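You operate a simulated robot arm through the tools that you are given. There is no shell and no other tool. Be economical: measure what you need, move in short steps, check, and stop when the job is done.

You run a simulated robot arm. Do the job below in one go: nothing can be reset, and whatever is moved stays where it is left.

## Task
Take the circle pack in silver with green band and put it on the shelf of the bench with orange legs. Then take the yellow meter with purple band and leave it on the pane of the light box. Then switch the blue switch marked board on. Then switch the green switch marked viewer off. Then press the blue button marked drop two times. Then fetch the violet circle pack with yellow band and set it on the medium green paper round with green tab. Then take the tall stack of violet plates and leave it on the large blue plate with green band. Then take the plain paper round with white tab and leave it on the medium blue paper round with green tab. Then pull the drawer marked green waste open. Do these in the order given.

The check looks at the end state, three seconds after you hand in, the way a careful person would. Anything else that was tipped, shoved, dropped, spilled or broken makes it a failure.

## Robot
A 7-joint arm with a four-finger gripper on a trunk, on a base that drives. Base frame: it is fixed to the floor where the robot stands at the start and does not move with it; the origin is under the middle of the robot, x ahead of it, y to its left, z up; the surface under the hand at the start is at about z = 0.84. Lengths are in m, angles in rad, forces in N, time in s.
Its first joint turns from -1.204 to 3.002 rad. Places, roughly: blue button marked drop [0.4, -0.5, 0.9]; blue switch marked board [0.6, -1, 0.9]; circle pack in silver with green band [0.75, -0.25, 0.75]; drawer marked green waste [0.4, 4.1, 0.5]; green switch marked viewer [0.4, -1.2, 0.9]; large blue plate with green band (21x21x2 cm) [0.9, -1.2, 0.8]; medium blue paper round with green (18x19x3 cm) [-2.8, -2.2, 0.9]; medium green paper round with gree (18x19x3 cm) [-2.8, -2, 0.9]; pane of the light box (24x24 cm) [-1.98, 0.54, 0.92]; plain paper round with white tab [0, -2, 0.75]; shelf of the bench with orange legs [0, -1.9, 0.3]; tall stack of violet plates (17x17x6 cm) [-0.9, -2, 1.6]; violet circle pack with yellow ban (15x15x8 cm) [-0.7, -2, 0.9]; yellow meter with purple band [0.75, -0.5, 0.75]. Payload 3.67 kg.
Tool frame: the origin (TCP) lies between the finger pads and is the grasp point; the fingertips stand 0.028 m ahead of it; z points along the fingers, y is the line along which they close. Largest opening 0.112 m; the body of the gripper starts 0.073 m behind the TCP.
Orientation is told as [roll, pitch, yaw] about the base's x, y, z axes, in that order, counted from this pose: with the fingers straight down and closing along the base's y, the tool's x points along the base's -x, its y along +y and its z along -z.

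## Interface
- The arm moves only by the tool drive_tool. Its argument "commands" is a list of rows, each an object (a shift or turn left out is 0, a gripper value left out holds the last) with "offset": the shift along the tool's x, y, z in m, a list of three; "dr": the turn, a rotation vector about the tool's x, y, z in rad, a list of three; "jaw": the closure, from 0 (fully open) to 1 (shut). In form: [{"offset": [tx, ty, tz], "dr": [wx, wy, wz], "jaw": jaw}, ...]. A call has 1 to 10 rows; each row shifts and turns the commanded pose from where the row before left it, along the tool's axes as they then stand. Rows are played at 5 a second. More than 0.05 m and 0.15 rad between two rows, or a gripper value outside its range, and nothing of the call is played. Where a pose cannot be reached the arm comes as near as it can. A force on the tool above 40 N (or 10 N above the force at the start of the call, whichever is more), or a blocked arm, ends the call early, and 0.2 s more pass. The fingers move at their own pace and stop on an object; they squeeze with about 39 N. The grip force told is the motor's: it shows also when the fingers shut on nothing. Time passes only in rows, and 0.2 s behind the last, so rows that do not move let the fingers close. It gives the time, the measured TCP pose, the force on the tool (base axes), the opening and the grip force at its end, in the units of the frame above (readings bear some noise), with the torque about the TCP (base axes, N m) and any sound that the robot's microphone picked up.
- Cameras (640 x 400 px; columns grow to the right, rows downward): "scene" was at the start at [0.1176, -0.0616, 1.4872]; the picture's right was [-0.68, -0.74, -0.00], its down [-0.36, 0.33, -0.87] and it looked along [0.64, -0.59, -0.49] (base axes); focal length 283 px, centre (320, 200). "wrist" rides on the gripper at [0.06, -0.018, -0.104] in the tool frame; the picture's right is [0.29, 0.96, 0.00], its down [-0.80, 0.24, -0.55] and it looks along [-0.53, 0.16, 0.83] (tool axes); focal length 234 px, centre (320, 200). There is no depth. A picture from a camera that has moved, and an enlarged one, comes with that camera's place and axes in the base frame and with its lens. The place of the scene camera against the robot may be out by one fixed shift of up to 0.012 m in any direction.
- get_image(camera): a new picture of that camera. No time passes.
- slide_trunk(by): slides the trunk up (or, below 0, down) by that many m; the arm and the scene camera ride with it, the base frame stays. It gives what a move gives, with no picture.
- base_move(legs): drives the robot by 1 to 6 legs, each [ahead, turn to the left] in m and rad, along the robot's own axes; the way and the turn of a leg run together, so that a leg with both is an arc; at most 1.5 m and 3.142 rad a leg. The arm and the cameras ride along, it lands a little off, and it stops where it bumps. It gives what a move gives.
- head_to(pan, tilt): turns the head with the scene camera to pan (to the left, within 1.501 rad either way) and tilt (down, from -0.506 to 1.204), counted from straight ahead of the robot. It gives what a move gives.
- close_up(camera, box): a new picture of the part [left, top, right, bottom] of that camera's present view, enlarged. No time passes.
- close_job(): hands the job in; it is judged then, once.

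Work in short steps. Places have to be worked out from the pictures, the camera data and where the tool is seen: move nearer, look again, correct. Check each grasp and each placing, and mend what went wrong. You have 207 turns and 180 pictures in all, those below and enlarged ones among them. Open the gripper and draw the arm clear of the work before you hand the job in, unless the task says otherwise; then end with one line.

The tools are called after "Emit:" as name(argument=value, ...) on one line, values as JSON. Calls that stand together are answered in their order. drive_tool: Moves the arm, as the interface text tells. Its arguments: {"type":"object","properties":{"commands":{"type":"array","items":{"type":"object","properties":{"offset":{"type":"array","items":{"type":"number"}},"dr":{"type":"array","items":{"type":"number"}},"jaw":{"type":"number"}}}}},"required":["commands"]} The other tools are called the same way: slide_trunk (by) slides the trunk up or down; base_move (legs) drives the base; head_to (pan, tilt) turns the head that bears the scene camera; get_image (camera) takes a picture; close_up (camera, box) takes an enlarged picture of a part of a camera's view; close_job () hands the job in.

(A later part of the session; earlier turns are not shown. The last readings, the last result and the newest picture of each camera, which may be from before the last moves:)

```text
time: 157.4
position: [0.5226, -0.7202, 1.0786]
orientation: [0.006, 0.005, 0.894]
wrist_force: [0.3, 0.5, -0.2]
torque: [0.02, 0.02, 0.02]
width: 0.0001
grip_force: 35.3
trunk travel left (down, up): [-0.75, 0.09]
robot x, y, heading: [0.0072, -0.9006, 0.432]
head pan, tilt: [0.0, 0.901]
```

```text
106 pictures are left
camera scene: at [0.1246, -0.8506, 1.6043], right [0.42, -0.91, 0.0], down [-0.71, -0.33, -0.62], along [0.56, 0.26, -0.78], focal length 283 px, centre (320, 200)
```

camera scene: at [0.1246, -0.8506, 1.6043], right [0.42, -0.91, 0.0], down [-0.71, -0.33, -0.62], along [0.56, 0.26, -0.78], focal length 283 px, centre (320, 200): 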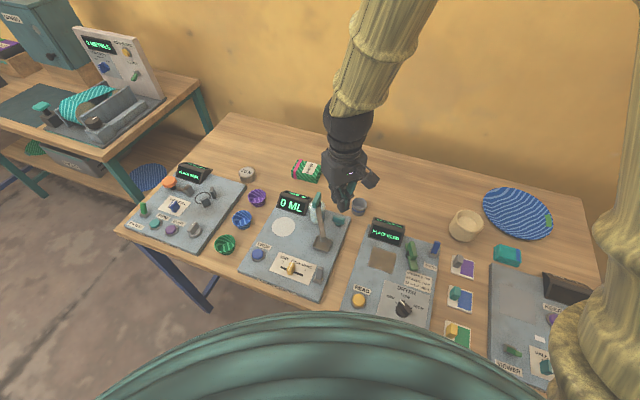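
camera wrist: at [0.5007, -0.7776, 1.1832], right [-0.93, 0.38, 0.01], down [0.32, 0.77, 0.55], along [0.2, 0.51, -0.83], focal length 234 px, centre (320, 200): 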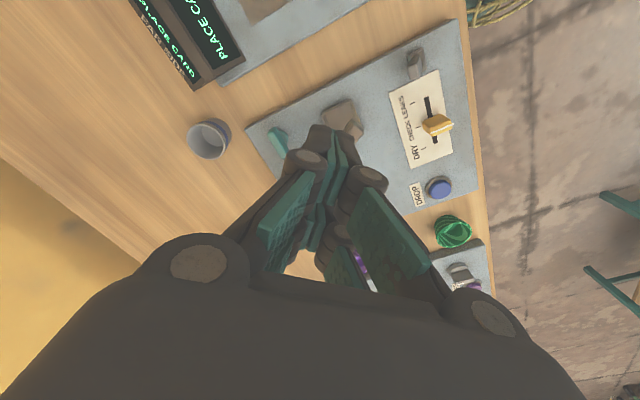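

Button ≈ (0.393,−0.536,0.875). Move above it at current height.

Emit:
drive_tool(commands=[{"offset": [-0.0124, 0.0433, 0]}, {"offset": [-0.0124, 0.0433, 0]}, {"offset": [-0.0124, 0.0433, 0]}, {"offset": [-0.0124, 0.0433, 0]}, {"offset": [-0.0124, 0.0433, 0]}, {"offset": [0, 0, 0.045]}, {"offset": [0, 0, 0.045]}])

Emit:
get_image(camera="wrist")

Emit:
close_up(camera="scene", box=[210, 180, 350, 300])

```text
time: 158.9
position: [0.4254, -0.5233, 1.082]
orientation: [0.117, -0.061, 0.818]
wrist_force: [0.9, 0.6, -0.6]
torque: [0.0, 0.07, 0.0]
width: 0.0
grip_force: 35.8
trunk travel left (down, up): [-0.75, 0.09]
robot x, y, heading: [0.0093, -0.9042, 0.427]
head pan, tilt: [0.0, 0.901]
stopped in row 7: the arm was blocked; the commanded pose is now the measured one
```

```text
105 pictures are left
camera wrist: at [0.4027, -0.5913, 1.1791], right [-0.9, 0.44, 0.09], down [0.39, 0.67, 0.62], along [0.21, 0.6, -0.78], focal length 234 px, centre (320, 200)
```

wrist: 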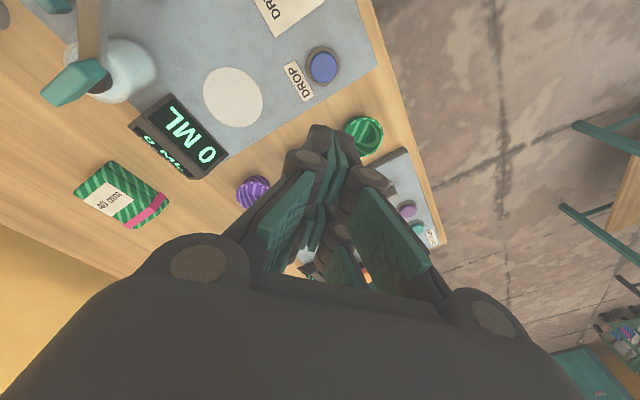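

```text
3.33 times, centred on (280, 240) of scene
camera zoom: at [0.1298, -0.8499, 1.6038], right [0.42, -0.91, 0.0], down [-0.71, -0.33, -0.62], along [0.56, 0.26, -0.79], focal length 944 px, centre (453, 67)
```

zoom: 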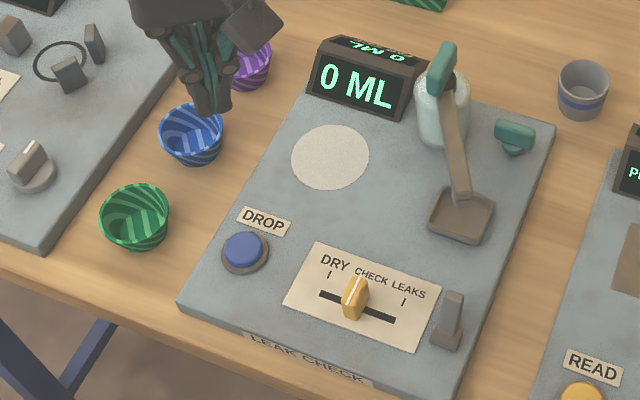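

The arm got blocked mid-way (joint limit from the large yaw) and tilted slightly. Restore upright orientation and reduce the yaw.

Emit:
drive_tool(commands=[{"offset": [0, 0, -0.03], "dr": [0.08, 0.04, 0.09]}, {"offset": [0, 0, 0], "dr": [0.037, 0.021, 0.1]}, {"dr": [0, 0, 0.13]}, {"dr": [0, 0, 0.13]}, {"dr": [0, 0, 0]}])

Emit:
get_image(camera="wrist")

```text
time: 160.3
position: [0.4441, -0.5267, 1.1516]
orientation: [0.103, 0.022, 0.317]
wrist_force: [0.2, 0.6, -0.4]
torque: [0.0, 0.02, -0.01]
width: 0.0
grip_force: 35.7
trunk travel left (down, up): [-0.75, 0.09]
robot x, y, heading: [0.0119, -0.9015, 0.43]
head pan, tilt: [0.0, 0.901]
stopped in row 5: the arm was blocked; the commanded pose is now the measured one
```

```text
103 pictures are left
camera wrist: at [0.3984, -0.5708, 1.254], right [-0.57, 0.82, 0.1], down [0.71, 0.43, 0.56], along [0.41, 0.39, -0.82], focal length 234 px, centre (320, 200)
```

wrist: 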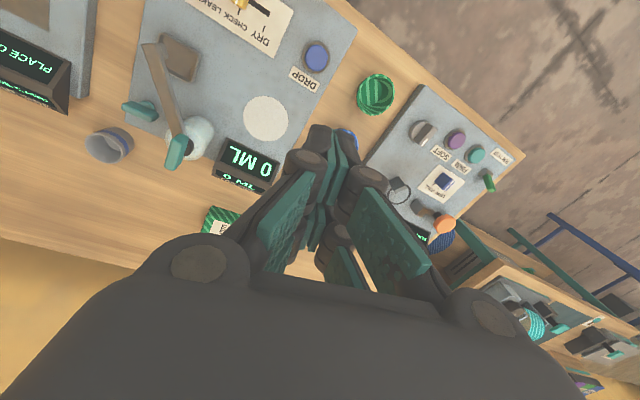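

The pose left of the robot's axis seems cramped; turn the base further left so the button lies slightly to its right.

Emit:
base_move(legs=[[0, 0.6]])

Emit:
drive_tool(commands=[{"offset": [-0.03, -0.03, 0], "dr": [0.05, 0, 0]}, {"offset": [-0.02, -0.04, 0], "dr": [0.05, 0.02, 0]}, {"offset": [0, -0.04, 0]}, {"offset": [0, 0, 0]}])

```text
time: 162.4
position: [0.1558, -0.3484, 1.151]
orientation: [0.1, 0.02, 0.916]
wrist_force: [0.0, -0.8, 0.6]
torque: [-0.01, -0.01, -0.04]
width: 0.0
grip_force: 35.6
trunk travel left (down, up): [-0.75, 0.09]
robot x, y, heading: [0.0059, -0.9053, 1.025]
head pan, tilt: [0.0, 0.901]
```

```text
time: 163.4
position: [0.2725, -0.3741, 1.1437]
orientation: [0.0, 0.043, 0.917]
wrist_force: [0.1, 1.0, -0.1]
torque: [-0.06, -0.05, 0.02]
width: 0.0001
grip_force: 35.8
trunk travel left (down, up): [-0.75, 0.09]
robot x, y, heading: [0.0063, -0.9005, 1.035]
head pan, tilt: [0.0, 0.901]
```

Free again. Go to above the button.

Emit:
drive_tool(commands=[{"offset": [0.011, -0.0388, 0], "dr": [0, -0.043, 0]}, {"offset": [0.011, -0.0388, 0]}, {"offset": [0.011, -0.0388, 0]}, {"offset": [0.011, -0.0388, 0]}, {"offset": [0.011, -0.0388, 0]}, {"offset": [0, 0, 0.04]}, {"offset": [0, 0, 0.04]}])

Emit:
get_image(camera="wrist")

Emit:
get_image(camera="scene")

```text
time: 165.0
position: [0.3956, -0.5345, 1.0636]
orientation: [0.003, -0.003, 0.919]
wrist_force: [-0.3, 0.4, 0.0]
torque: [0.0, -0.01, 0.0]
width: 0.0
grip_force: 35.3
trunk travel left (down, up): [-0.75, 0.09]
robot x, y, heading: [0.0137, -0.9042, 1.028]
head pan, tilt: [0.0, 0.901]
```

```text
102 pictures are left
camera wrist: at [0.373, -0.5937, 1.1673], right [-0.94, 0.35, 0.0], down [0.29, 0.78, 0.56], along [0.19, 0.52, -0.83], focal length 234 px, centre (320, 200)
```

wrist: 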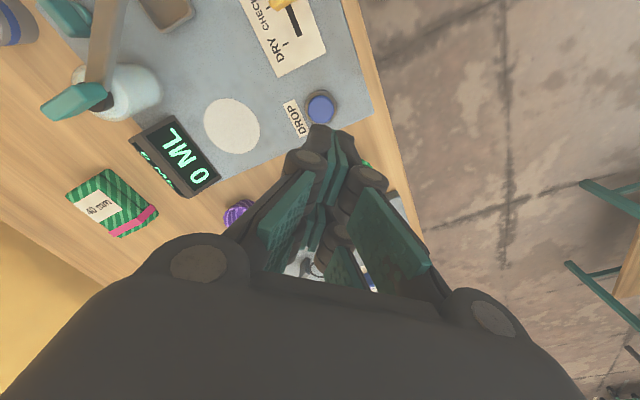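

```text
101 pictures are left
camera scene: at [0.0764, -0.795, 1.6043], right [0.86, -0.52, 0.0], down [-0.4, -0.67, -0.62], along [0.32, 0.53, -0.78], focal length 283 px, centre (320, 200)
```

scene: 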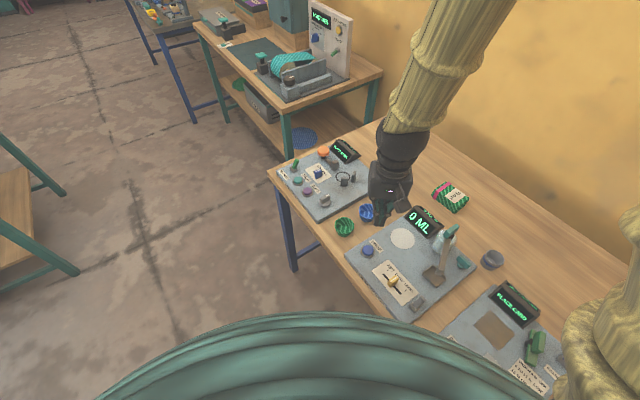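

Directly above the button. Descend and press carefully.

Emit:
drive_tool(commands=[{"offset": [0, 0, 0.045]}, {"offset": [0, 0, 0.045]}, {"offset": [0, 0, 0.03]}, {"offset": [0, 0, 0.012]}, {"offset": [0, 0, 0.006]}])

Emit:
get_image(camera="wrist")

Emit:
close_up(camera="scene", box=[340, 180, 480, 300])

```text
time: 166.2
position: [0.3944, -0.5347, 0.9268]
orientation: [0.003, -0.003, 0.919]
wrist_force: [0.4, 0.4, -1.0]
torque: [-0.02, 0.05, -0.02]
width: 0.0001
grip_force: 35.8
trunk travel left (down, up): [-0.75, 0.09]
robot x, y, heading: [0.0119, -0.9039, 1.027]
head pan, tilt: [0.0, 0.901]
```

```text
100 pictures are left
camera wrist: at [0.3722, -0.5938, 1.0297], right [-0.94, 0.35, 0.0], down [0.29, 0.78, 0.56], along [0.2, 0.52, -0.83], focal length 234 px, centre (320, 200)
```

wrist: 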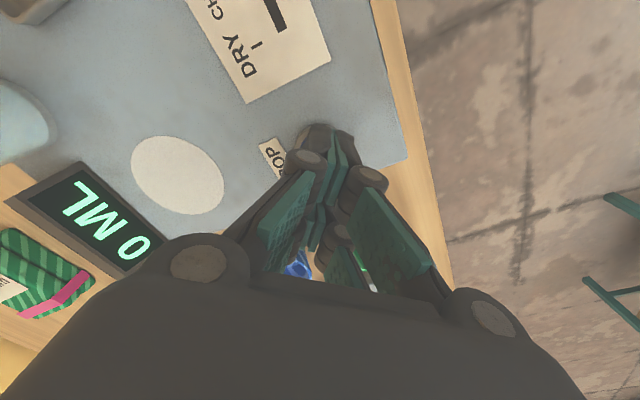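

```text
3.33 times, centred on (410, 240) of scene
camera zoom: at [0.0752, -0.7951, 1.6043], right [0.86, -0.52, 0.0], down [-0.4, -0.67, -0.62], along [0.32, 0.53, -0.78], focal length 944 px, centre (20, 67)
```

zoom: 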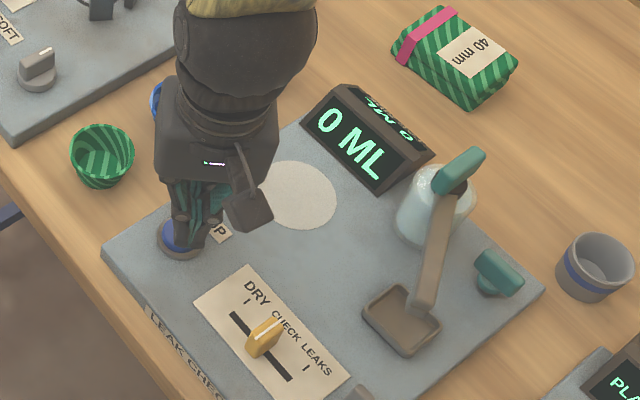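

Fingertips just above the button. Press down in 3 mm steps.

Emit:
drive_tool(commands=[{"offset": [0, 0, 0.004]}, {"offset": [0, 0, 0.004]}, {"offset": [0, 0, 0.004]}])

Emit:
drive_tool(commands=[{"offset": [0, 0, 0.003]}, {"offset": [0, 0, 0.003]}])

```text
time: 167.0
position: [0.3947, -0.536, 0.914]
orientation: [0.001, -0.002, 0.919]
wrist_force: [0.2, -0.2, 0.7]
torque: [-0.01, -0.03, -0.01]
width: 0.0
grip_force: 35.6
trunk travel left (down, up): [-0.75, 0.09]
robot x, y, heading: [0.0078, -0.9028, 1.034]
head pan, tilt: [0.0, 0.901]
```

```text
time: 167.6
position: [0.3939, -0.5345, 0.9086]
orientation: [0.003, 0.0, 0.918]
wrist_force: [0.7, 0.1, 0.1]
torque: [0.0, 0.0, 0.01]
width: 0.0
grip_force: 35.9
trunk travel left (down, up): [-0.75, 0.09]
robot x, y, heading: [0.0131, -0.9037, 1.029]
head pan, tilt: [0.0, 0.901]
```

Emit:
drive_tool(commands=[{"offset": [0, 0, 0.003]}, {"offset": [0, 0, 0.003]}])

Emit:
close_up(camera="scene", box=[340, 200, 420, 270])

```text
time: 168.2
position: [0.3937, -0.5354, 0.9028]
orientation: [0.0, -0.002, 0.918]
wrist_force: [0.5, 0.2, -0.6]
torque: [0.02, -0.01, -0.01]
width: 0.0001
grip_force: 35.8
trunk travel left (down, up): [-0.75, 0.09]
robot x, y, heading: [0.0079, -0.9063, 1.031]
head pan, tilt: [0.0, 0.901]
```

```text
5.71 times, centred on (380, 235) of scene
camera zoom: at [0.0752, -0.7954, 1.6043], right [0.86, -0.52, 0.0], down [-0.4, -0.67, -0.62], along [0.32, 0.53, -0.78], focal length 1619 px, centre (-23, 0)
```

zoom: 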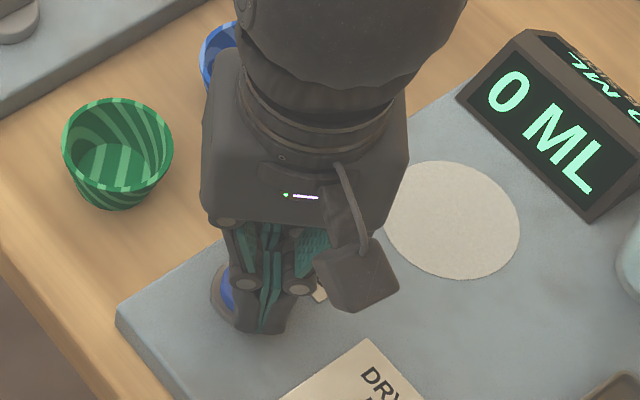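

No contact yet and the scene view suggests the tip is slightly off toward the robot side. Lift a little and re-measure.

Emit:
drive_tool(commands=[{"offset": [0, 0, -0.04]}, {"offset": [-0.04, 0, -0.03]}, {"offset": [-0.04, 0, 0]}, {"offset": [0, 0, 0]}])

Emit:
close_up(camera="wrist", box=[200, 0, 440, 200])

Emit:
close_up(camera="scene", box=[340, 200, 420, 270])

```text
time: 169.2
position: [0.4427, -0.4738, 0.9733]
orientation: [0.003, -0.002, 0.917]
wrist_force: [-0.9, -0.8, 0.0]
torque: [0.0, -0.01, 0.03]
width: 0.0
grip_force: 35.9
trunk travel left (down, up): [-0.75, 0.09]
robot x, y, heading: [0.01, -0.9063, 1.03]
head pan, tilt: [0.0, 0.901]
```

```text
2.00 times, centred on (320, 100) of wrist
camera zoom: at [0.4201, -0.531, 1.0762], right [-0.94, 0.35, 0.0], down [0.29, 0.78, 0.56], along [0.2, 0.52, -0.83], focal length 468 px, centre (320, 400)
```

zoom: 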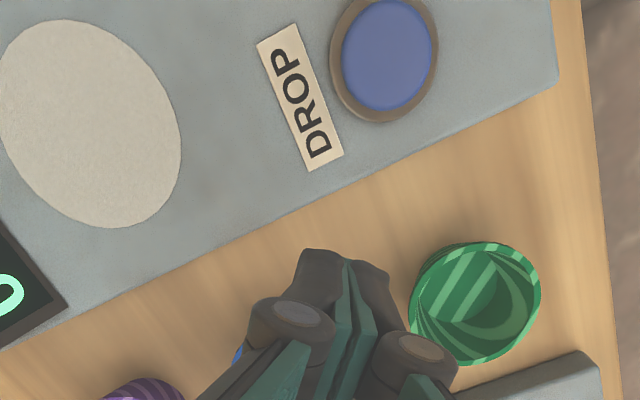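

```text
5.71 times, centred on (380, 235) of scene
camera zoom: at [0.0742, -0.7965, 1.6045], right [0.86, -0.52, 0.0], down [-0.4, -0.67, -0.62], along [0.32, 0.53, -0.78], focal length 1619 px, centre (-23, 0)
```

zoom: 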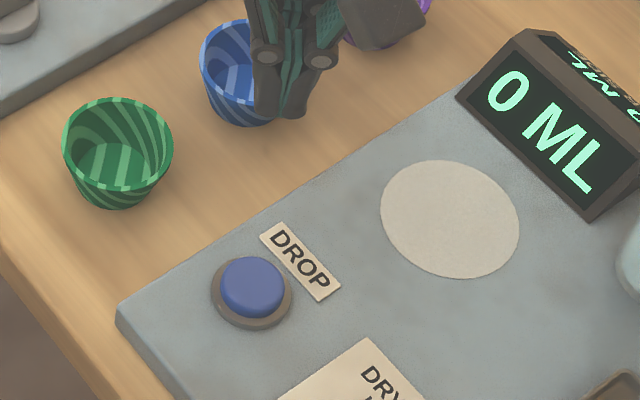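

Button confirmed at (0.395,−0.533). I was right above it, just not low enough. Return and continue down.

Emit:
drive_tool(commands=[{"offset": [0.04, 0, 0]}, {"offset": [0.038, 0.0, 0.03]}, {"offset": [0, 0, 0.035]}, {"offset": [0, 0, 0.004]}, {"offset": [0, 0, 0.003]}])

Emit:
drive_tool(commands=[{"offset": [0, 0, 0.003]}, {"offset": [0, 0, 0.002]}])

```text
time: 170.4
position: [0.3953, -0.5332, 0.8999]
orientation: [0.003, -0.001, 0.917]
wrist_force: [0.9, 0.7, 0.6]
torque: [0.0, -0.03, -0.01]
width: 0.006
grip_force: 35.7
trunk travel left (down, up): [-0.75, 0.09]
robot x, y, heading: [0.0108, -0.9006, 1.028]
head pan, tilt: [0.0, 0.901]
```

```text
time: 171.0
position: [0.3956, -0.534, 0.8948]
orientation: [0.002, -0.002, 0.919]
wrist_force: [-1.2, -1.7, 9.0]
torque: [-0.05, 0.0, 0.0]
width: 0.006
grip_force: 35.8
trunk travel left (down, up): [-0.75, 0.09]
robot x, y, heading: [0.0104, -0.9045, 1.03]
head pan, tilt: [0.0, 0.901]
heard: click
```

One click. Lift 1.5 cm, check display.

Emit:
drive_tool(commands=[{"offset": [0, 0, -0.008]}, {"offset": [0, 0, -0.01]}, {"offset": [0, 0, 0]}])

Emit:
close_up(camera="scene", box=[340, 180, 480, 300])

Emit:
get_image(camera="wrist")

```text
time: 171.8
position: [0.3952, -0.5335, 0.9131]
orientation: [0.002, -0.001, 0.918]
wrist_force: [0.5, -0.2, 0.3]
torque: [-0.05, 0.03, -0.01]
width: 0.0001
grip_force: 35.8
trunk travel left (down, up): [-0.75, 0.09]
robot x, y, heading: [0.0082, -0.9036, 1.026]
head pan, tilt: [0.0, 0.901]
```

```text
3.33 times, centred on (410, 240) of scene
camera zoom: at [0.0755, -0.7951, 1.6042], right [0.86, -0.52, 0.0], down [-0.4, -0.67, -0.62], along [0.32, 0.53, -0.78], focal length 944 px, centre (20, 67)
```

zoom: 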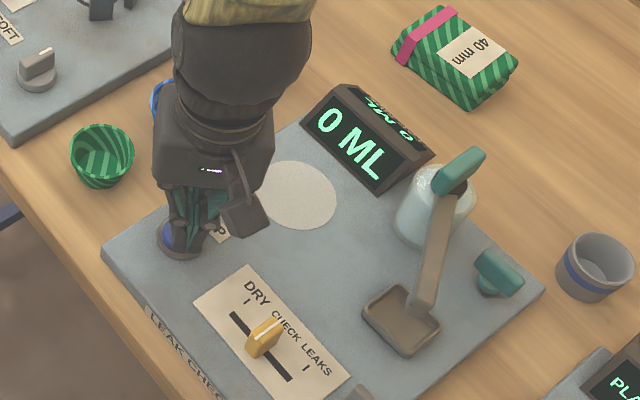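

```text
94 pictures are left
camera wrist: at [0.3738, -0.5918, 1.0171], right [-0.94, 0.35, 0.0], down [0.29, 0.78, 0.56], along [0.2, 0.52, -0.83], focal length 234 px, centre (320, 200)
```

wrist: 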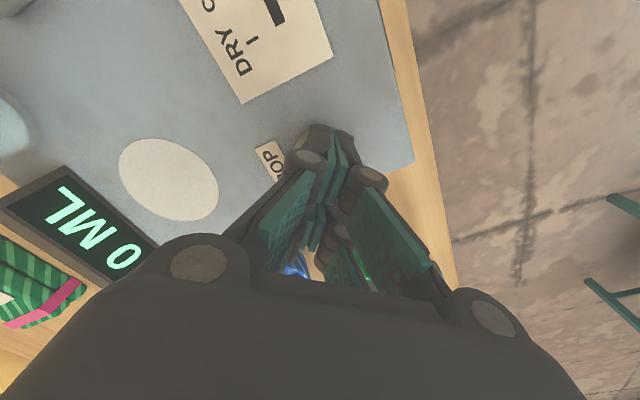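

One press registered. Press the second time the same way.

Emit:
drive_tool(commands=[{"offset": [0, 0, 0.01]}, {"offset": [0, 0, 0.006]}, {"offset": [0, 0, 0.002]}, {"offset": [0, 0, 0]}])

```text
time: 172.8
position: [0.3958, -0.5335, 0.8959]
orientation: [0.002, -0.001, 0.917]
wrist_force: [1.8, 1.1, 9.1]
torque: [-0.02, -0.03, -0.03]
width: 0.0059
grip_force: 35.6
trunk travel left (down, up): [-0.75, 0.09]
robot x, y, heading: [0.0091, -0.9054, 1.028]
head pan, tilt: [0.0, 0.901]
heard: click
```

Second click heard. Lift clear, then drive toward the yellow-posted shelf rack.

Emit:
drive_tool(commands=[{"offset": [0, 0, -0.02]}, {"offset": [0, 0, -0.045]}, {"offset": [0, 0, -0.045]}, {"offset": [0, 0, -0.045]}, {"offset": [0, 0, -0.045]}, {"offset": [0, 0, -0.045]}])

Emit:
base_move(legs=[[0, 2.11], [0.72, 0], [0, 1.57]])

Emit:
head_to(pan=0.0, tilt=0.4)

Emit:
get_image(camera="scene")

```text
time: 174.2
position: [0.3936, -0.5371, 1.14]
orientation: [0.002, -0.002, 0.915]
wrist_force: [-0.7, -0.3, 0.0]
torque: [0.07, -0.03, 0.04]
width: 0.0
grip_force: 35.5
trunk travel left (down, up): [-0.75, 0.09]
robot x, y, heading: [0.0075, -0.9064, 1.029]
head pan, tilt: [0.0, 0.901]
```

```text
time: 187.0
position: [-0.8622, -1.4139, 1.1391]
orientation: [0.001, -0.003, -1.683]
wrist_force: [-0.3, 0.8, -0.1]
torque: [-0.03, 0.01, -0.01]
width: 0.0
grip_force: 35.7
trunk travel left (down, up): [-0.75, 0.09]
robot x, y, heading: [-0.7223, -0.9034, -1.571]
head pan, tilt: [0.0, 0.901]
```

```text
time: 188.0
position: [-0.8626, -1.4147, 1.139]
orientation: [0.002, -0.002, -1.685]
wrist_force: [-0.3, 0.3, 0.2]
torque: [0.03, 0.01, -0.01]
width: 0.0001
grip_force: 35.9
trunk travel left (down, up): [-0.75, 0.09]
robot x, y, heading: [-0.7205, -0.9012, -1.569]
head pan, tilt: [0.0, 0.4]
```

```text
93 pictures are left
camera scene: at [-0.721, -1.0435, 1.6472], right [-1.0, 0.0, 0.0], down [0.0, 0.39, -0.92], along [0.0, -0.92, -0.39], focal length 283 px, centre (320, 200)
```

scene: 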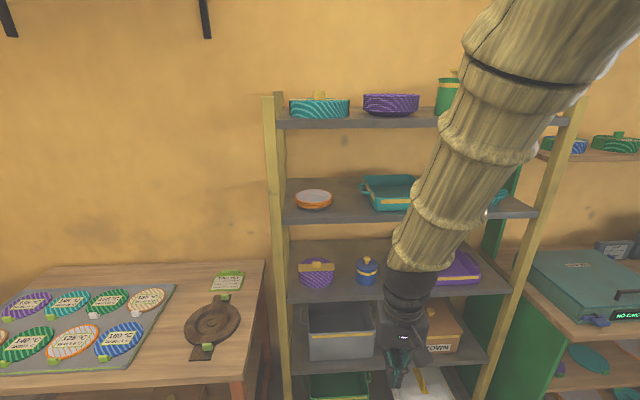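

Emit:
close_up(camera="scene", box=[260, 170, 420, 320])

Emit:
close_up(camera="scene", box=[285, 240, 345, 300])

Emit:
get_image(camera="wrist")

```text
2.67 times, centred on (340, 245) of scene
camera zoom: at [-0.721, -1.0435, 1.6472], right [-1.0, 0.0, 0.0], down [0.0, 0.39, -0.92], along [0.0, -0.92, -0.39], focal length 756 px, centre (267, 80)
```

zoom: 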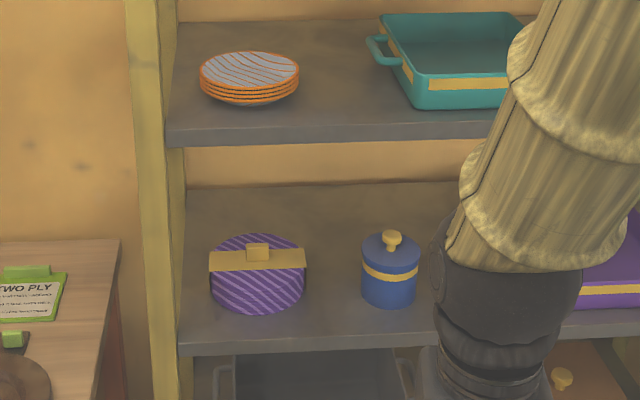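

```text
6.67 times, centred on (315, 270) of scene
camera zoom: at [-0.721, -1.0435, 1.6472], right [-1.0, 0.0, 0.0], down [0.0, 0.39, -0.92], along [0.0, -0.92, -0.39], focal length 1889 px, centre (353, -267)
```

zoom: 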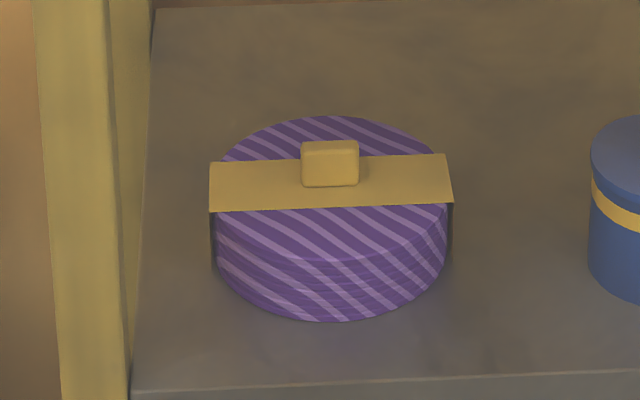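

```text
90 pictures are left
camera wrist: at [-0.8731, -1.3524, 1.2431], right [0.98, 0.18, 0.0], down [0.15, -0.82, 0.56], along [0.1, -0.55, -0.83], focal length 234 px, centre (320, 200)
```

wrist: 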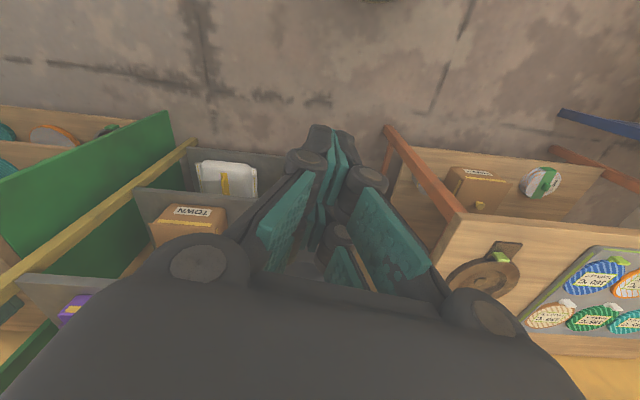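

The pack's tab runs along x; the shelf above leaves ~0.3 m, so I'll grip with the tool tilted forward, jaws closing along x. First measure height with a second viewpoint (trunk lower).

Emit:
slide_trunk(by=-0.35)

Emit:
get_image(camera="scene")

Emit:
close_up(camera="scene", box=[270, 140, 370, 220])

```text
time: 191.4
position: [-0.8613, -1.4151, 0.7893]
orientation: [0.002, -0.002, -1.686]
wrist_force: [-1.0, 0.8, 0.0]
torque: [0.02, -0.02, 0.0]
width: 0.0
grip_force: 35.9
trunk travel left (down, up): [-0.4, 0.44]
robot x, y, heading: [-0.7189, -0.8963, -1.569]
head pan, tilt: [0.0, 0.4]
```

```text
89 pictures are left
camera scene: at [-0.7209, -1.0434, 1.2974], right [-1.0, 0.0, 0.0], down [0.0, 0.39, -0.92], along [0.0, -0.92, -0.39], focal length 283 px, centre (320, 200)
```

scene: 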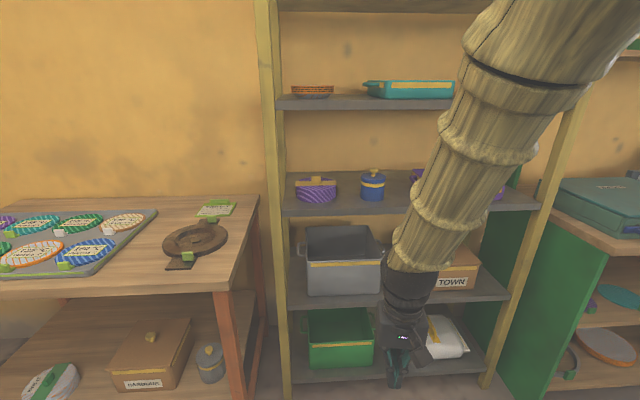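

```text
5.00 times, centred on (320, 180) of scene
camera zoom: at [-0.7209, -1.0434, 1.2974], right [-1.0, 0.0, 0.0], down [0.0, 0.39, -0.92], along [0.0, -0.92, -0.39], focal length 1416 px, centre (320, 300)
```

zoom: 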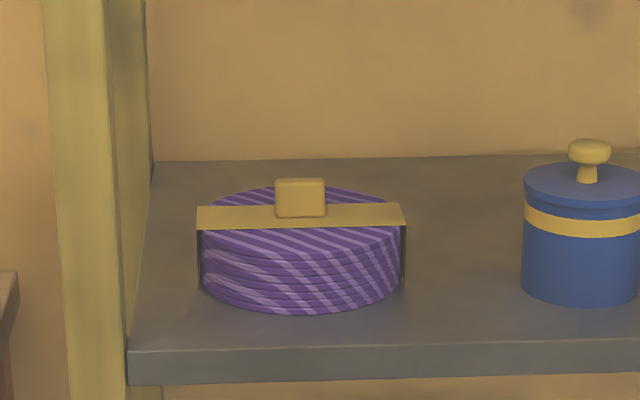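

Tab spans z 0.972–1.0 at (−0.707, −1.962); shelf z 0.923, front edge y −1.85, next shelf underside ≈1.22. Raise the trunk, extend in front of the shelf, open the jaw and tilt forward.

Emit:
slide_trunk(by=0.25)

Emit:
drive_tool(commands=[{"offset": [-0.031, 0.0294, 0]}, {"offset": [-0.031, 0.0294, 0]}, {"offset": [-0.031, 0.0294, 0]}, {"offset": [-0.031, 0.0294, 0]}, {"offset": [-0.031, 0.0294, 0]}, {"offset": [-0.031, 0.0294, 0]}, {"dr": [0, 0, -0.115], "jaw": 0.2}])

Emit:
drive_tool(commands=[{"dr": [0, -0.137, 0]}, {"dr": [0, -0.137, 0]}, {"dr": [0, -0.137, 0]}, {"dr": [0, -0.137, 0]}, {"dr": [0, -0.137, 0]}, {"dr": [0, -0.137, 0]}, {"dr": [0, -0.138, 0]}, {"dr": [0, 0, 0]}])

Emit:
get_image(camera="scene")

Emit:
get_image(camera="wrist")

```text
time: 194.0
position: [-0.8614, -1.4145, 1.0394]
orientation: [0.002, 0.002, -1.682]
wrist_force: [1.3, 0.1, -0.1]
torque: [0.03, 0.01, -0.03]
width: 0.0001
grip_force: 35.4
trunk travel left (down, up): [-0.65, 0.19]
robot x, y, heading: [-0.7208, -0.8994, -1.574]
head pan, tilt: [0.0, 0.4]
```

```text
time: 195.6
position: [-0.7102, -1.6187, 1.041]
orientation: [0.005, -0.002, -1.571]
wrist_force: [-0.7, 1.2, -0.3]
torque: [0.0, -0.04, 0.03]
width: 0.0701
grip_force: 0.0
trunk travel left (down, up): [-0.65, 0.19]
robot x, y, heading: [-0.7219, -0.8996, -1.574]
head pan, tilt: [0.0, 0.4]
```

```text
time: 197.6
position: [-0.727, -1.6337, 1.0735]
orientation: [0.185, -0.964, -1.773]
wrist_force: [-0.8, -0.1, 0.1]
torque: [0.02, 0.03, 0.01]
width: 0.0892
grip_force: 0.1
trunk travel left (down, up): [-0.65, 0.19]
robot x, y, heading: [-0.721, -0.9005, -1.568]
head pan, tilt: [0.0, 0.4]
stopped in row 8: the arm was blocked; the commanded pose is now the measured one
```

```text
87 pictures are left
camera scene: at [-0.7215, -1.0434, 1.5473], right [-1.0, 0.0, 0.0], down [0.0, 0.39, -0.92], along [0.0, -0.92, -0.39], focal length 283 px, centre (320, 200)
```

scene: 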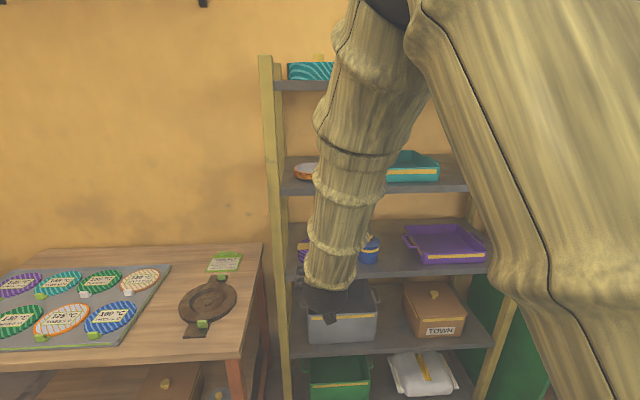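

```text
86 pictures are left
camera wrist: at [-0.7402, -1.512, 1.0794], right [0.98, 0.11, -0.14], down [0.14, 0.0, 0.99], along [0.11, -0.99, -0.01], focal length 234 px, centre (320, 200)
```

wrist: 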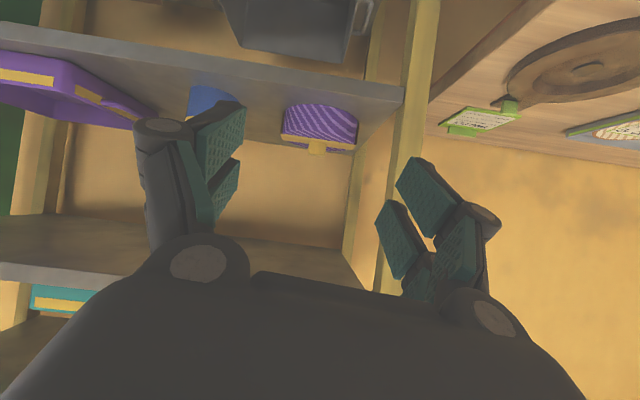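

The wrist hit its bend limit because the forearm is too steep. Lower the trunk so the forearm flattens, then raise the hand with the arm and fix orientation.

Emit:
slide_trunk(by=-0.4)

Emit:
drive_tool(commands=[{"offset": [-0.04, 0, -0.025]}, {"offset": [-0.04, 0, -0.025]}, {"offset": [-0.04, 0, -0.025]}, {"offset": [-0.04, 0, -0.025]}, {"offset": [-0.04, 0, -0.025], "dr": [0.01, 0, -0.05]}, {"offset": [-0.04, 0, -0.025], "dr": [0.009, 0, -0.065]}, {"offset": [0, 0, 0]}])

Emit:
get_image(camera="scene")

```text
time: 201.4
position: [-0.7265, -1.6331, 0.6716]
orientation: [0.183, -0.965, -1.773]
wrist_force: [0.2, 0.8, 0.9]
torque: [-0.01, 0.0, -0.02]
width: 0.0897
grip_force: 0.1
trunk travel left (down, up): [-0.25, 0.59]
robot x, y, heading: [-0.7163, -0.9, -1.576]
head pan, tilt: [0.0, 0.4]
```

```text
time: 203.0
position: [-0.7512, -1.6415, 0.9551]
orientation: [-0.012, -0.975, -1.559]
wrist_force: [-0.7, -0.8, -0.1]
torque: [-0.04, 0.02, 0.01]
width: 0.0896
grip_force: 0.1
trunk travel left (down, up): [-0.25, 0.59]
robot x, y, heading: [-0.723, -0.9001, -1.571]
head pan, tilt: [0.0, 0.4]
```

```text
85 pictures are left
camera scene: at [-0.721, -1.0431, 1.1473], right [-1.0, 0.0, 0.0], down [0.0, 0.39, -0.92], along [0.0, -0.92, -0.39], focal length 283 px, centre (320, 200)
```

scene: 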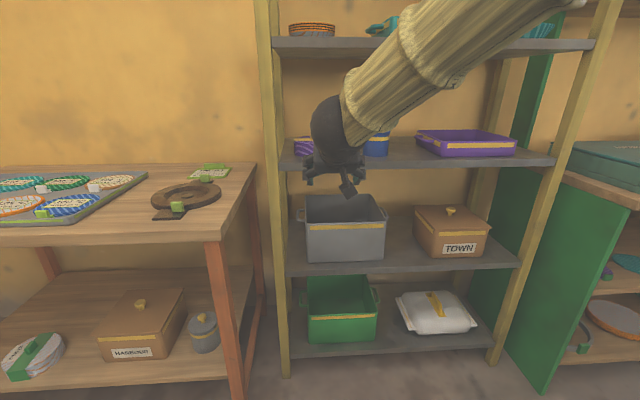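

Good tilted posture. Centre x on the tab and raise to z≈1.012, then check.

Emit:
drive_tool(commands=[{"offset": [-0.024, 0.022, -0.016]}, {"offset": [-0.023, 0.022, -0.016]}, {"offset": [0, 0, 0]}])

Emit:
base_move(legs=[[0.2, 0]])

Emit:
get_image(camera="wrist")

Emit:
get_image(camera="scene")

```text
time: 203.8
position: [-0.7073, -1.6414, 1.01]
orientation: [-0.013, -0.977, -1.558]
wrist_force: [-0.9, -0.3, -1.0]
torque: [0.02, 0.0, 0.03]
width: 0.0897
grip_force: 0.1
trunk travel left (down, up): [-0.25, 0.59]
robot x, y, heading: [-0.7231, -0.9015, -1.571]
head pan, tilt: [0.0, 0.4]
```

```text
time: 205.4
position: [-0.7061, -1.8421, 1.0095]
orientation: [-0.012, -0.975, -1.559]
wrist_force: [-0.3, 0.1, 0.5]
torque: [-0.03, 0.01, -0.03]
width: 0.0896
grip_force: 0.2
trunk travel left (down, up): [-0.25, 0.59]
robot x, y, heading: [-0.7182, -1.1009, -1.571]
head pan, tilt: [0.0, 0.4]
```

```text
84 pictures are left
camera wrist: at [-0.7248, -1.7223, 1.0175], right [0.96, 0.16, -0.24], down [0.25, 0.01, 0.97], along [0.16, -0.99, -0.03], focal length 234 px, centre (320, 200)
```

wrist: 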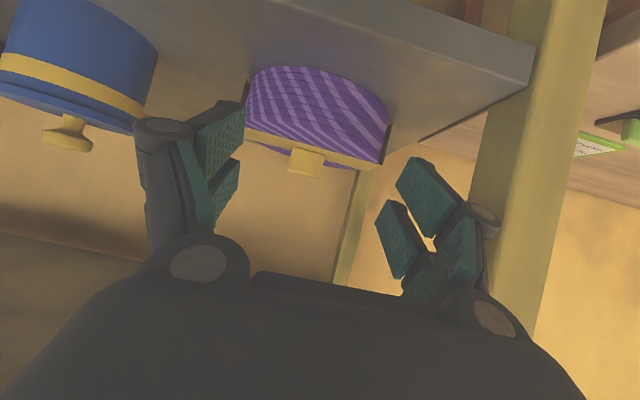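

```text
83 pictures are left
camera scene: at [-0.721, -1.2445, 1.1472], right [-1.0, 0.0, 0.0], down [0.0, 0.39, -0.92], along [0.0, -0.92, -0.39], focal length 283 px, centre (320, 200)
```

scene: 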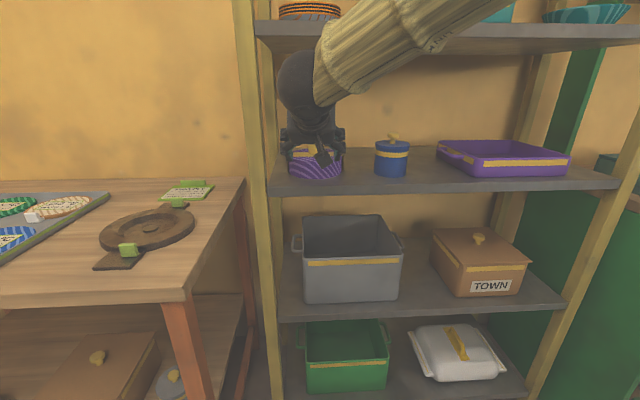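

Tab sits ahead between the fingers. Advance ~0.108 with the arm.

Emit:
drive_tool(commands=[{"offset": [-0.02, -0.002, 0.03]}, {"offset": [-0.02, -0.002, 0.03]}, {"offset": [-0.015, 0, 0.022]}, {"offset": [0, 0, 0]}])

Emit:
get_image(camera="wrist")

Emit:
close_up(camera="scene", box=[260, 100, 360, 190])

```text
time: 206.4
position: [-0.7098, -1.9429, 1.0087]
orientation: [-0.012, -0.977, -1.558]
wrist_force: [0.0, -0.2, 0.6]
torque: [-0.04, 0.0, 0.01]
width: 0.0895
grip_force: 0.0
trunk travel left (down, up): [-0.25, 0.59]
robot x, y, heading: [-0.7195, -1.1012, -1.571]
head pan, tilt: [0.0, 0.4]
```

```text
82 pictures are left
camera wrist: at [-0.7285, -1.8217, 1.0169], right [0.96, 0.16, -0.24], down [0.25, 0.01, 0.97], along [0.16, -0.99, -0.03], focal length 234 px, centre (320, 200)
```

wrist: 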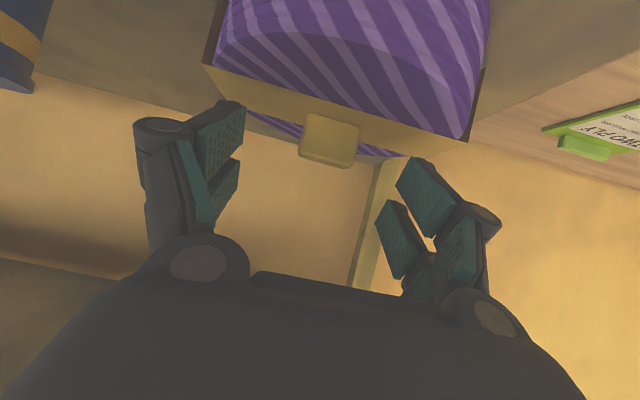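

```text
4.44 times, centred on (310, 145) of scene
camera zoom: at [-0.721, -1.2446, 1.1473], right [-1.0, 0.0, 0.0], down [0.0, 0.39, -0.92], along [0.0, -0.92, -0.39], focal length 1259 px, centre (364, 444)
```

zoom: 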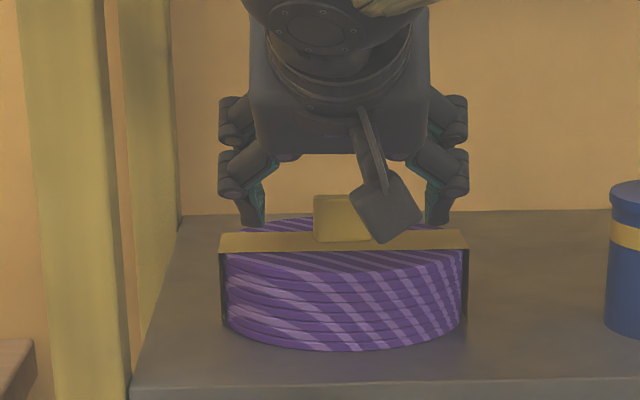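

Tab top ≈0.991, mid ≈0.978. Advance 8 mm, lower 18 mm, then close.

Emit:
drive_tool(commands=[{"offset": [-0.002, 0, 0.01]}, {"offset": [0.0124, 0, 0.0067]}, {"offset": [0, 0, 0], "jaw": 1}, {"offset": [0, 0, 0]}, {"offset": [0, 0, 0]}])

Emit:
get_image(camera="wrist")

Emit:
close_up(camera="scene", box=[260, 100, 360, 190])

```text
time: 207.4
position: [-0.7107, -1.9486, 1.0008]
orientation: [-0.006, -0.99, -1.567]
wrist_force: [-1.2, -5.8, 20.9]
torque: [-0.52, 0.03, 0.29]
width: 0.0333
grip_force: 38.9
trunk travel left (down, up): [-0.25, 0.59]
robot x, y, heading: [-0.7182, -1.1022, -1.568]
head pan, tilt: [0.0, 0.4]
stopped in row 5: the force on the tool passed its limit at 50 N (the readings are from after the stop); the commanded pose is now the measured one
```

```text
80 pictures are left
camera wrist: at [-0.7292, -1.8286, 1.0072], right [0.96, 0.16, -0.24], down [0.24, 0.02, 0.97], along [0.16, -0.99, -0.01], focal length 234 px, centre (320, 200)
```

wrist: 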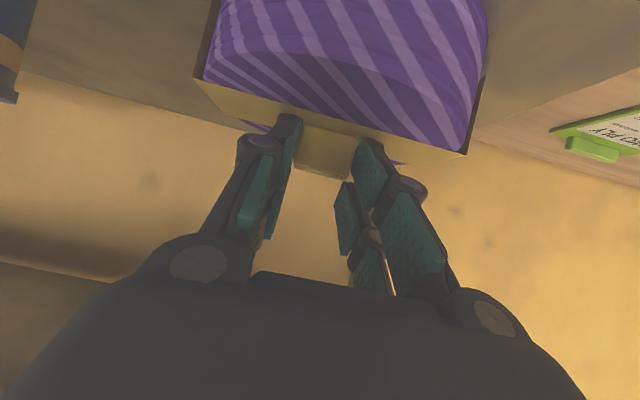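

```text
4.44 times, centred on (310, 145) of scene
camera zoom: at [-0.7209, -1.2429, 1.1474], right [-1.0, 0.0, 0.0], down [0.0, 0.39, -0.92], along [0.0, -0.92, -0.39], focal length 1259 px, centre (364, 444)
```

zoom: 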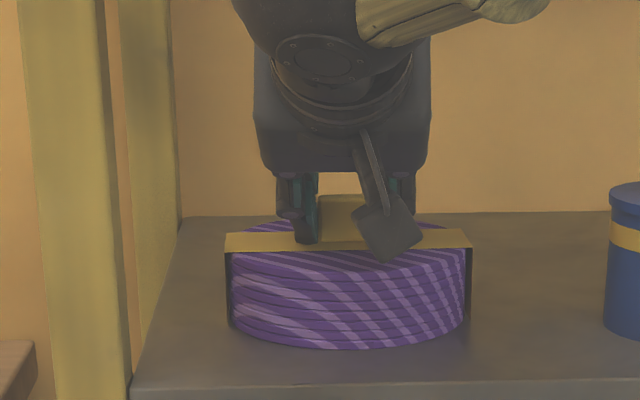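

Gripped the tab's ends (0.033). Lift slightly and check it comes along level.

Emit:
drive_tool(commands=[{"offset": [-0.0083, 0, -0.0056]}, {"offset": [-0.0124, 0, -0.0084]}, {"offset": [-0.0124, 0, -0.0084]}, {"offset": [0, 0, 0]}])

Emit:
close_up(camera="scene", box=[260, 100, 360, 190])

Emit:
get_image(camera="wrist")

```text
time: 208.4
position: [-0.7107, -1.949, 1.035]
orientation: [-0.009, -0.979, -1.561]
wrist_force: [-0.5, 0.6, -0.3]
torque: [0.09, -0.02, 0.01]
width: 0.0336
grip_force: 39.4
trunk travel left (down, up): [-0.25, 0.59]
robot x, y, heading: [-0.7239, -1.101, -1.571]
head pan, tilt: [0.0, 0.4]
```

```text
4.44 times, centred on (310, 145) of scene
camera zoom: at [-0.7209, -1.2444, 1.1473], right [-1.0, 0.0, 0.0], down [0.0, 0.39, -0.92], along [0.0, -0.92, -0.39], focal length 1259 px, centre (364, 444)
```

zoom: 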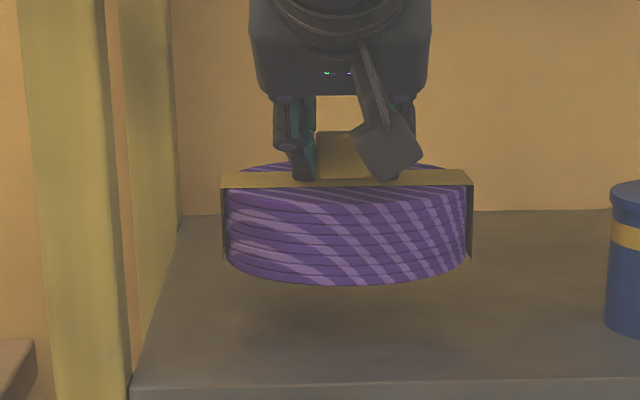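

```text
77 pictures are left
camera wrist: at [-0.7285, -1.8289, 1.0432], right [0.96, 0.16, -0.24], down [0.24, 0.02, 0.97], along [0.16, -0.99, -0.02], focal length 234 px, centre (320, 200)
```

wrist: 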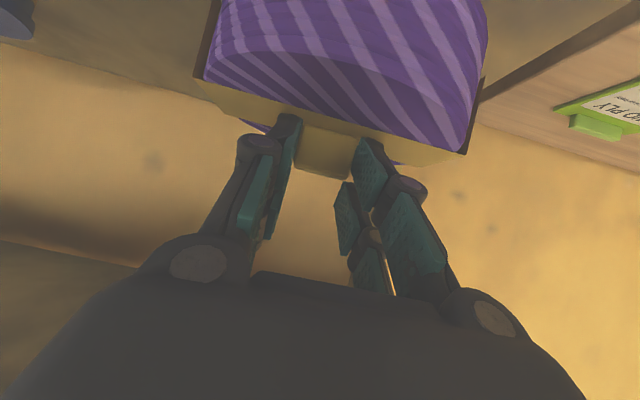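

Pack is hanging level. Back the base straight out, then look toward the destination.

Emit:
base_move(legs=[[-0.35, 0]])

Emit:
drive_tool(commands=[{"offset": [0.022, 0, -0.033]}, {"offset": [0.022, 0, -0.033]}, {"offset": [0.022, 0, -0.033]}, {"offset": [0.022, 0, -0.033]}, {"offset": [0, 0, 0]}])

Emit:
base_move(legs=[[0, -1.571], [1.0, 0]])

Emit:
head_to(pan=0.6, tilt=0.35)

Emit:
get_image(camera="scene")

```text
time: 210.7
position: [-0.7121, -1.5985, 1.0358]
orientation: [-0.008, -0.983, -1.566]
wrist_force: [-0.1, -0.3, -1.1]
torque: [0.02, 0.0, -0.02]
width: 0.0335
grip_force: 39.1
trunk travel left (down, up): [-0.25, 0.59]
robot x, y, heading: [-0.722, -0.7536, -1.577]
head pan, tilt: [0.0, 0.4]
```

```text
time: 211.9
position: [-0.7126, -1.4397, 1.0378]
orientation: [-0.007, -0.983, -1.565]
wrist_force: [0.6, 0.6, -1.1]
torque: [0.01, -0.02, 0.04]
width: 0.033
grip_force: 39.4
trunk travel left (down, up): [-0.25, 0.59]
robot x, y, heading: [-0.7197, -0.7495, -1.569]
head pan, tilt: [0.0, 0.4]
```

```text
time: 219.2
position: [-2.1979, -0.6984, 0.9655]
orientation: [0.008, -0.95, 3.075]
wrist_force: [35.2, 26.4, 50.2]
torque: [-1.3, -1.55, 1.85]
width: 0.0333
grip_force: 39.0
trunk travel left (down, up): [-0.25, 0.59]
robot x, y, heading: [-1.4321, -0.7379, 3.061]
head pan, tilt: [0.0, 0.4]
stopped in leg 2: the robot was blocked; the commanded pose is now the measured one
```

```text
time: 220.2
position: [-2.1791, -0.7299, 0.9518]
orientation: [0.015, -0.927, 3.086]
wrist_force: [0.4, 0.0, -1.1]
torque: [0.01, -0.06, -0.02]
width: 0.0336
grip_force: 38.7
trunk travel left (down, up): [-0.25, 0.59]
robot x, y, heading: [-1.395, -0.7379, 3.081]
head pan, tilt: [0.6, 0.351]
```

```text
76 pictures are left
camera scene: at [-1.6491, -0.7829, 1.149], right [-0.51, 0.86, -0.06], down [0.4, 0.18, -0.9], along [-0.76, -0.49, -0.43], focal length 283 px, centre (320, 200)
```

scene: 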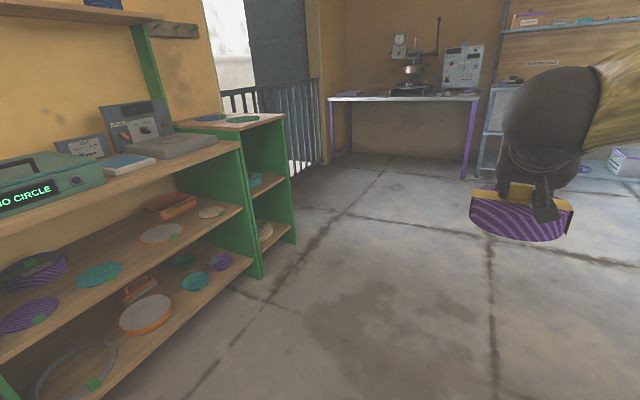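

Blocked by something — probably the arm's elbow on the right against the island. Look right before moving.

Emit:
head_to(pan=-0.9, tilt=0.5)

Emit:
get_image(camera="scene")

Emit:
get_image(camera="wrist")

```text
time: 221.8
position: [-2.1801, -0.7296, 0.9522]
orientation: [0.019, -0.927, 3.086]
wrist_force: [-0.8, -0.2, -0.1]
torque: [0.0, -0.06, -0.01]
width: 0.0333
grip_force: 39.3
trunk travel left (down, up): [-0.25, 0.59]
robot x, y, heading: [-1.4001, -0.7396, 3.083]
head pan, tilt: [-0.901, 0.499]
```

```text
75 pictures are left
camera scene: at [-1.6212, -0.659, 1.1391], right [0.81, 0.58, 0.09], down [0.37, -0.39, -0.84], along [-0.45, 0.72, -0.53], focal length 283 px, centre (320, 200)
```

scene: 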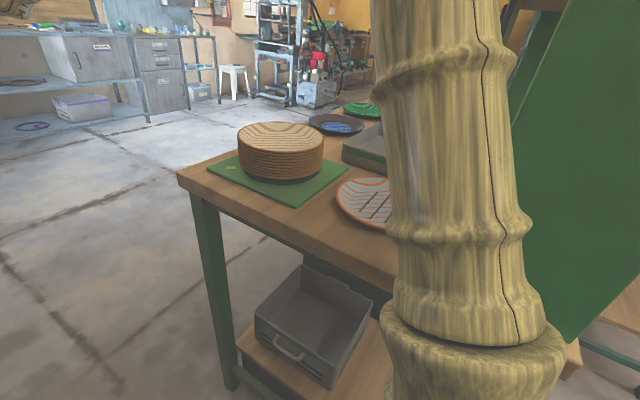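

```text
74 pictures are left
camera wrist: at [-2.0596, -0.7165, 0.9663], right [0.13, -0.97, -0.22], down [-0.04, -0.23, 0.97], along [-0.99, -0.12, -0.07], focal length 234 px, centre (320, 200)
```

wrist: 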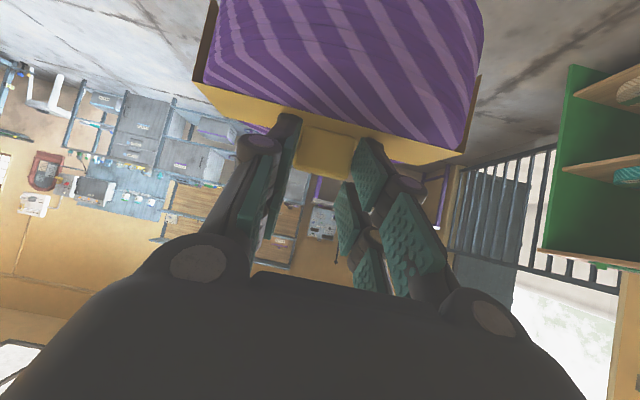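

The shoulder is pressed against the island's corner and the robot leans slightly. Back off.

Emit:
base_move(legs=[[-0.2, 0]])

Emit:
get_image(camera="scene")

```text
time: 222.6
position: [-2.0793, -0.6733, 0.9755]
orientation: [0.004, -1.006, 3.048]
wrist_force: [-5.2, -8.4, -9.5]
torque: [0.33, 0.27, -0.53]
width: 0.0332
grip_force: 39.2
trunk travel left (down, up): [-0.25, 0.59]
robot x, y, heading: [-1.4583, -0.7556, -2.982]
head pan, tilt: [-0.901, 0.499]
stopped in leg 1: the robot was blocked; the commanded pose is now the measured one
```

```text
73 pictures are left
camera scene: at [-1.652, -0.7141, 1.1399], right [0.67, 0.74, 0.06], down [0.42, -0.31, -0.86], along [-0.62, 0.6, -0.52], focal length 283 px, centre (320, 200)
```

scene: 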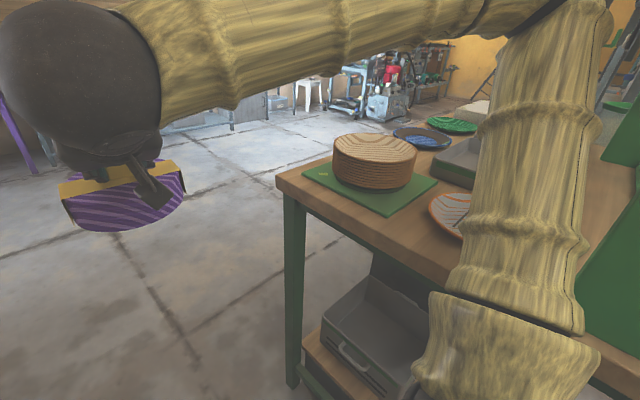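

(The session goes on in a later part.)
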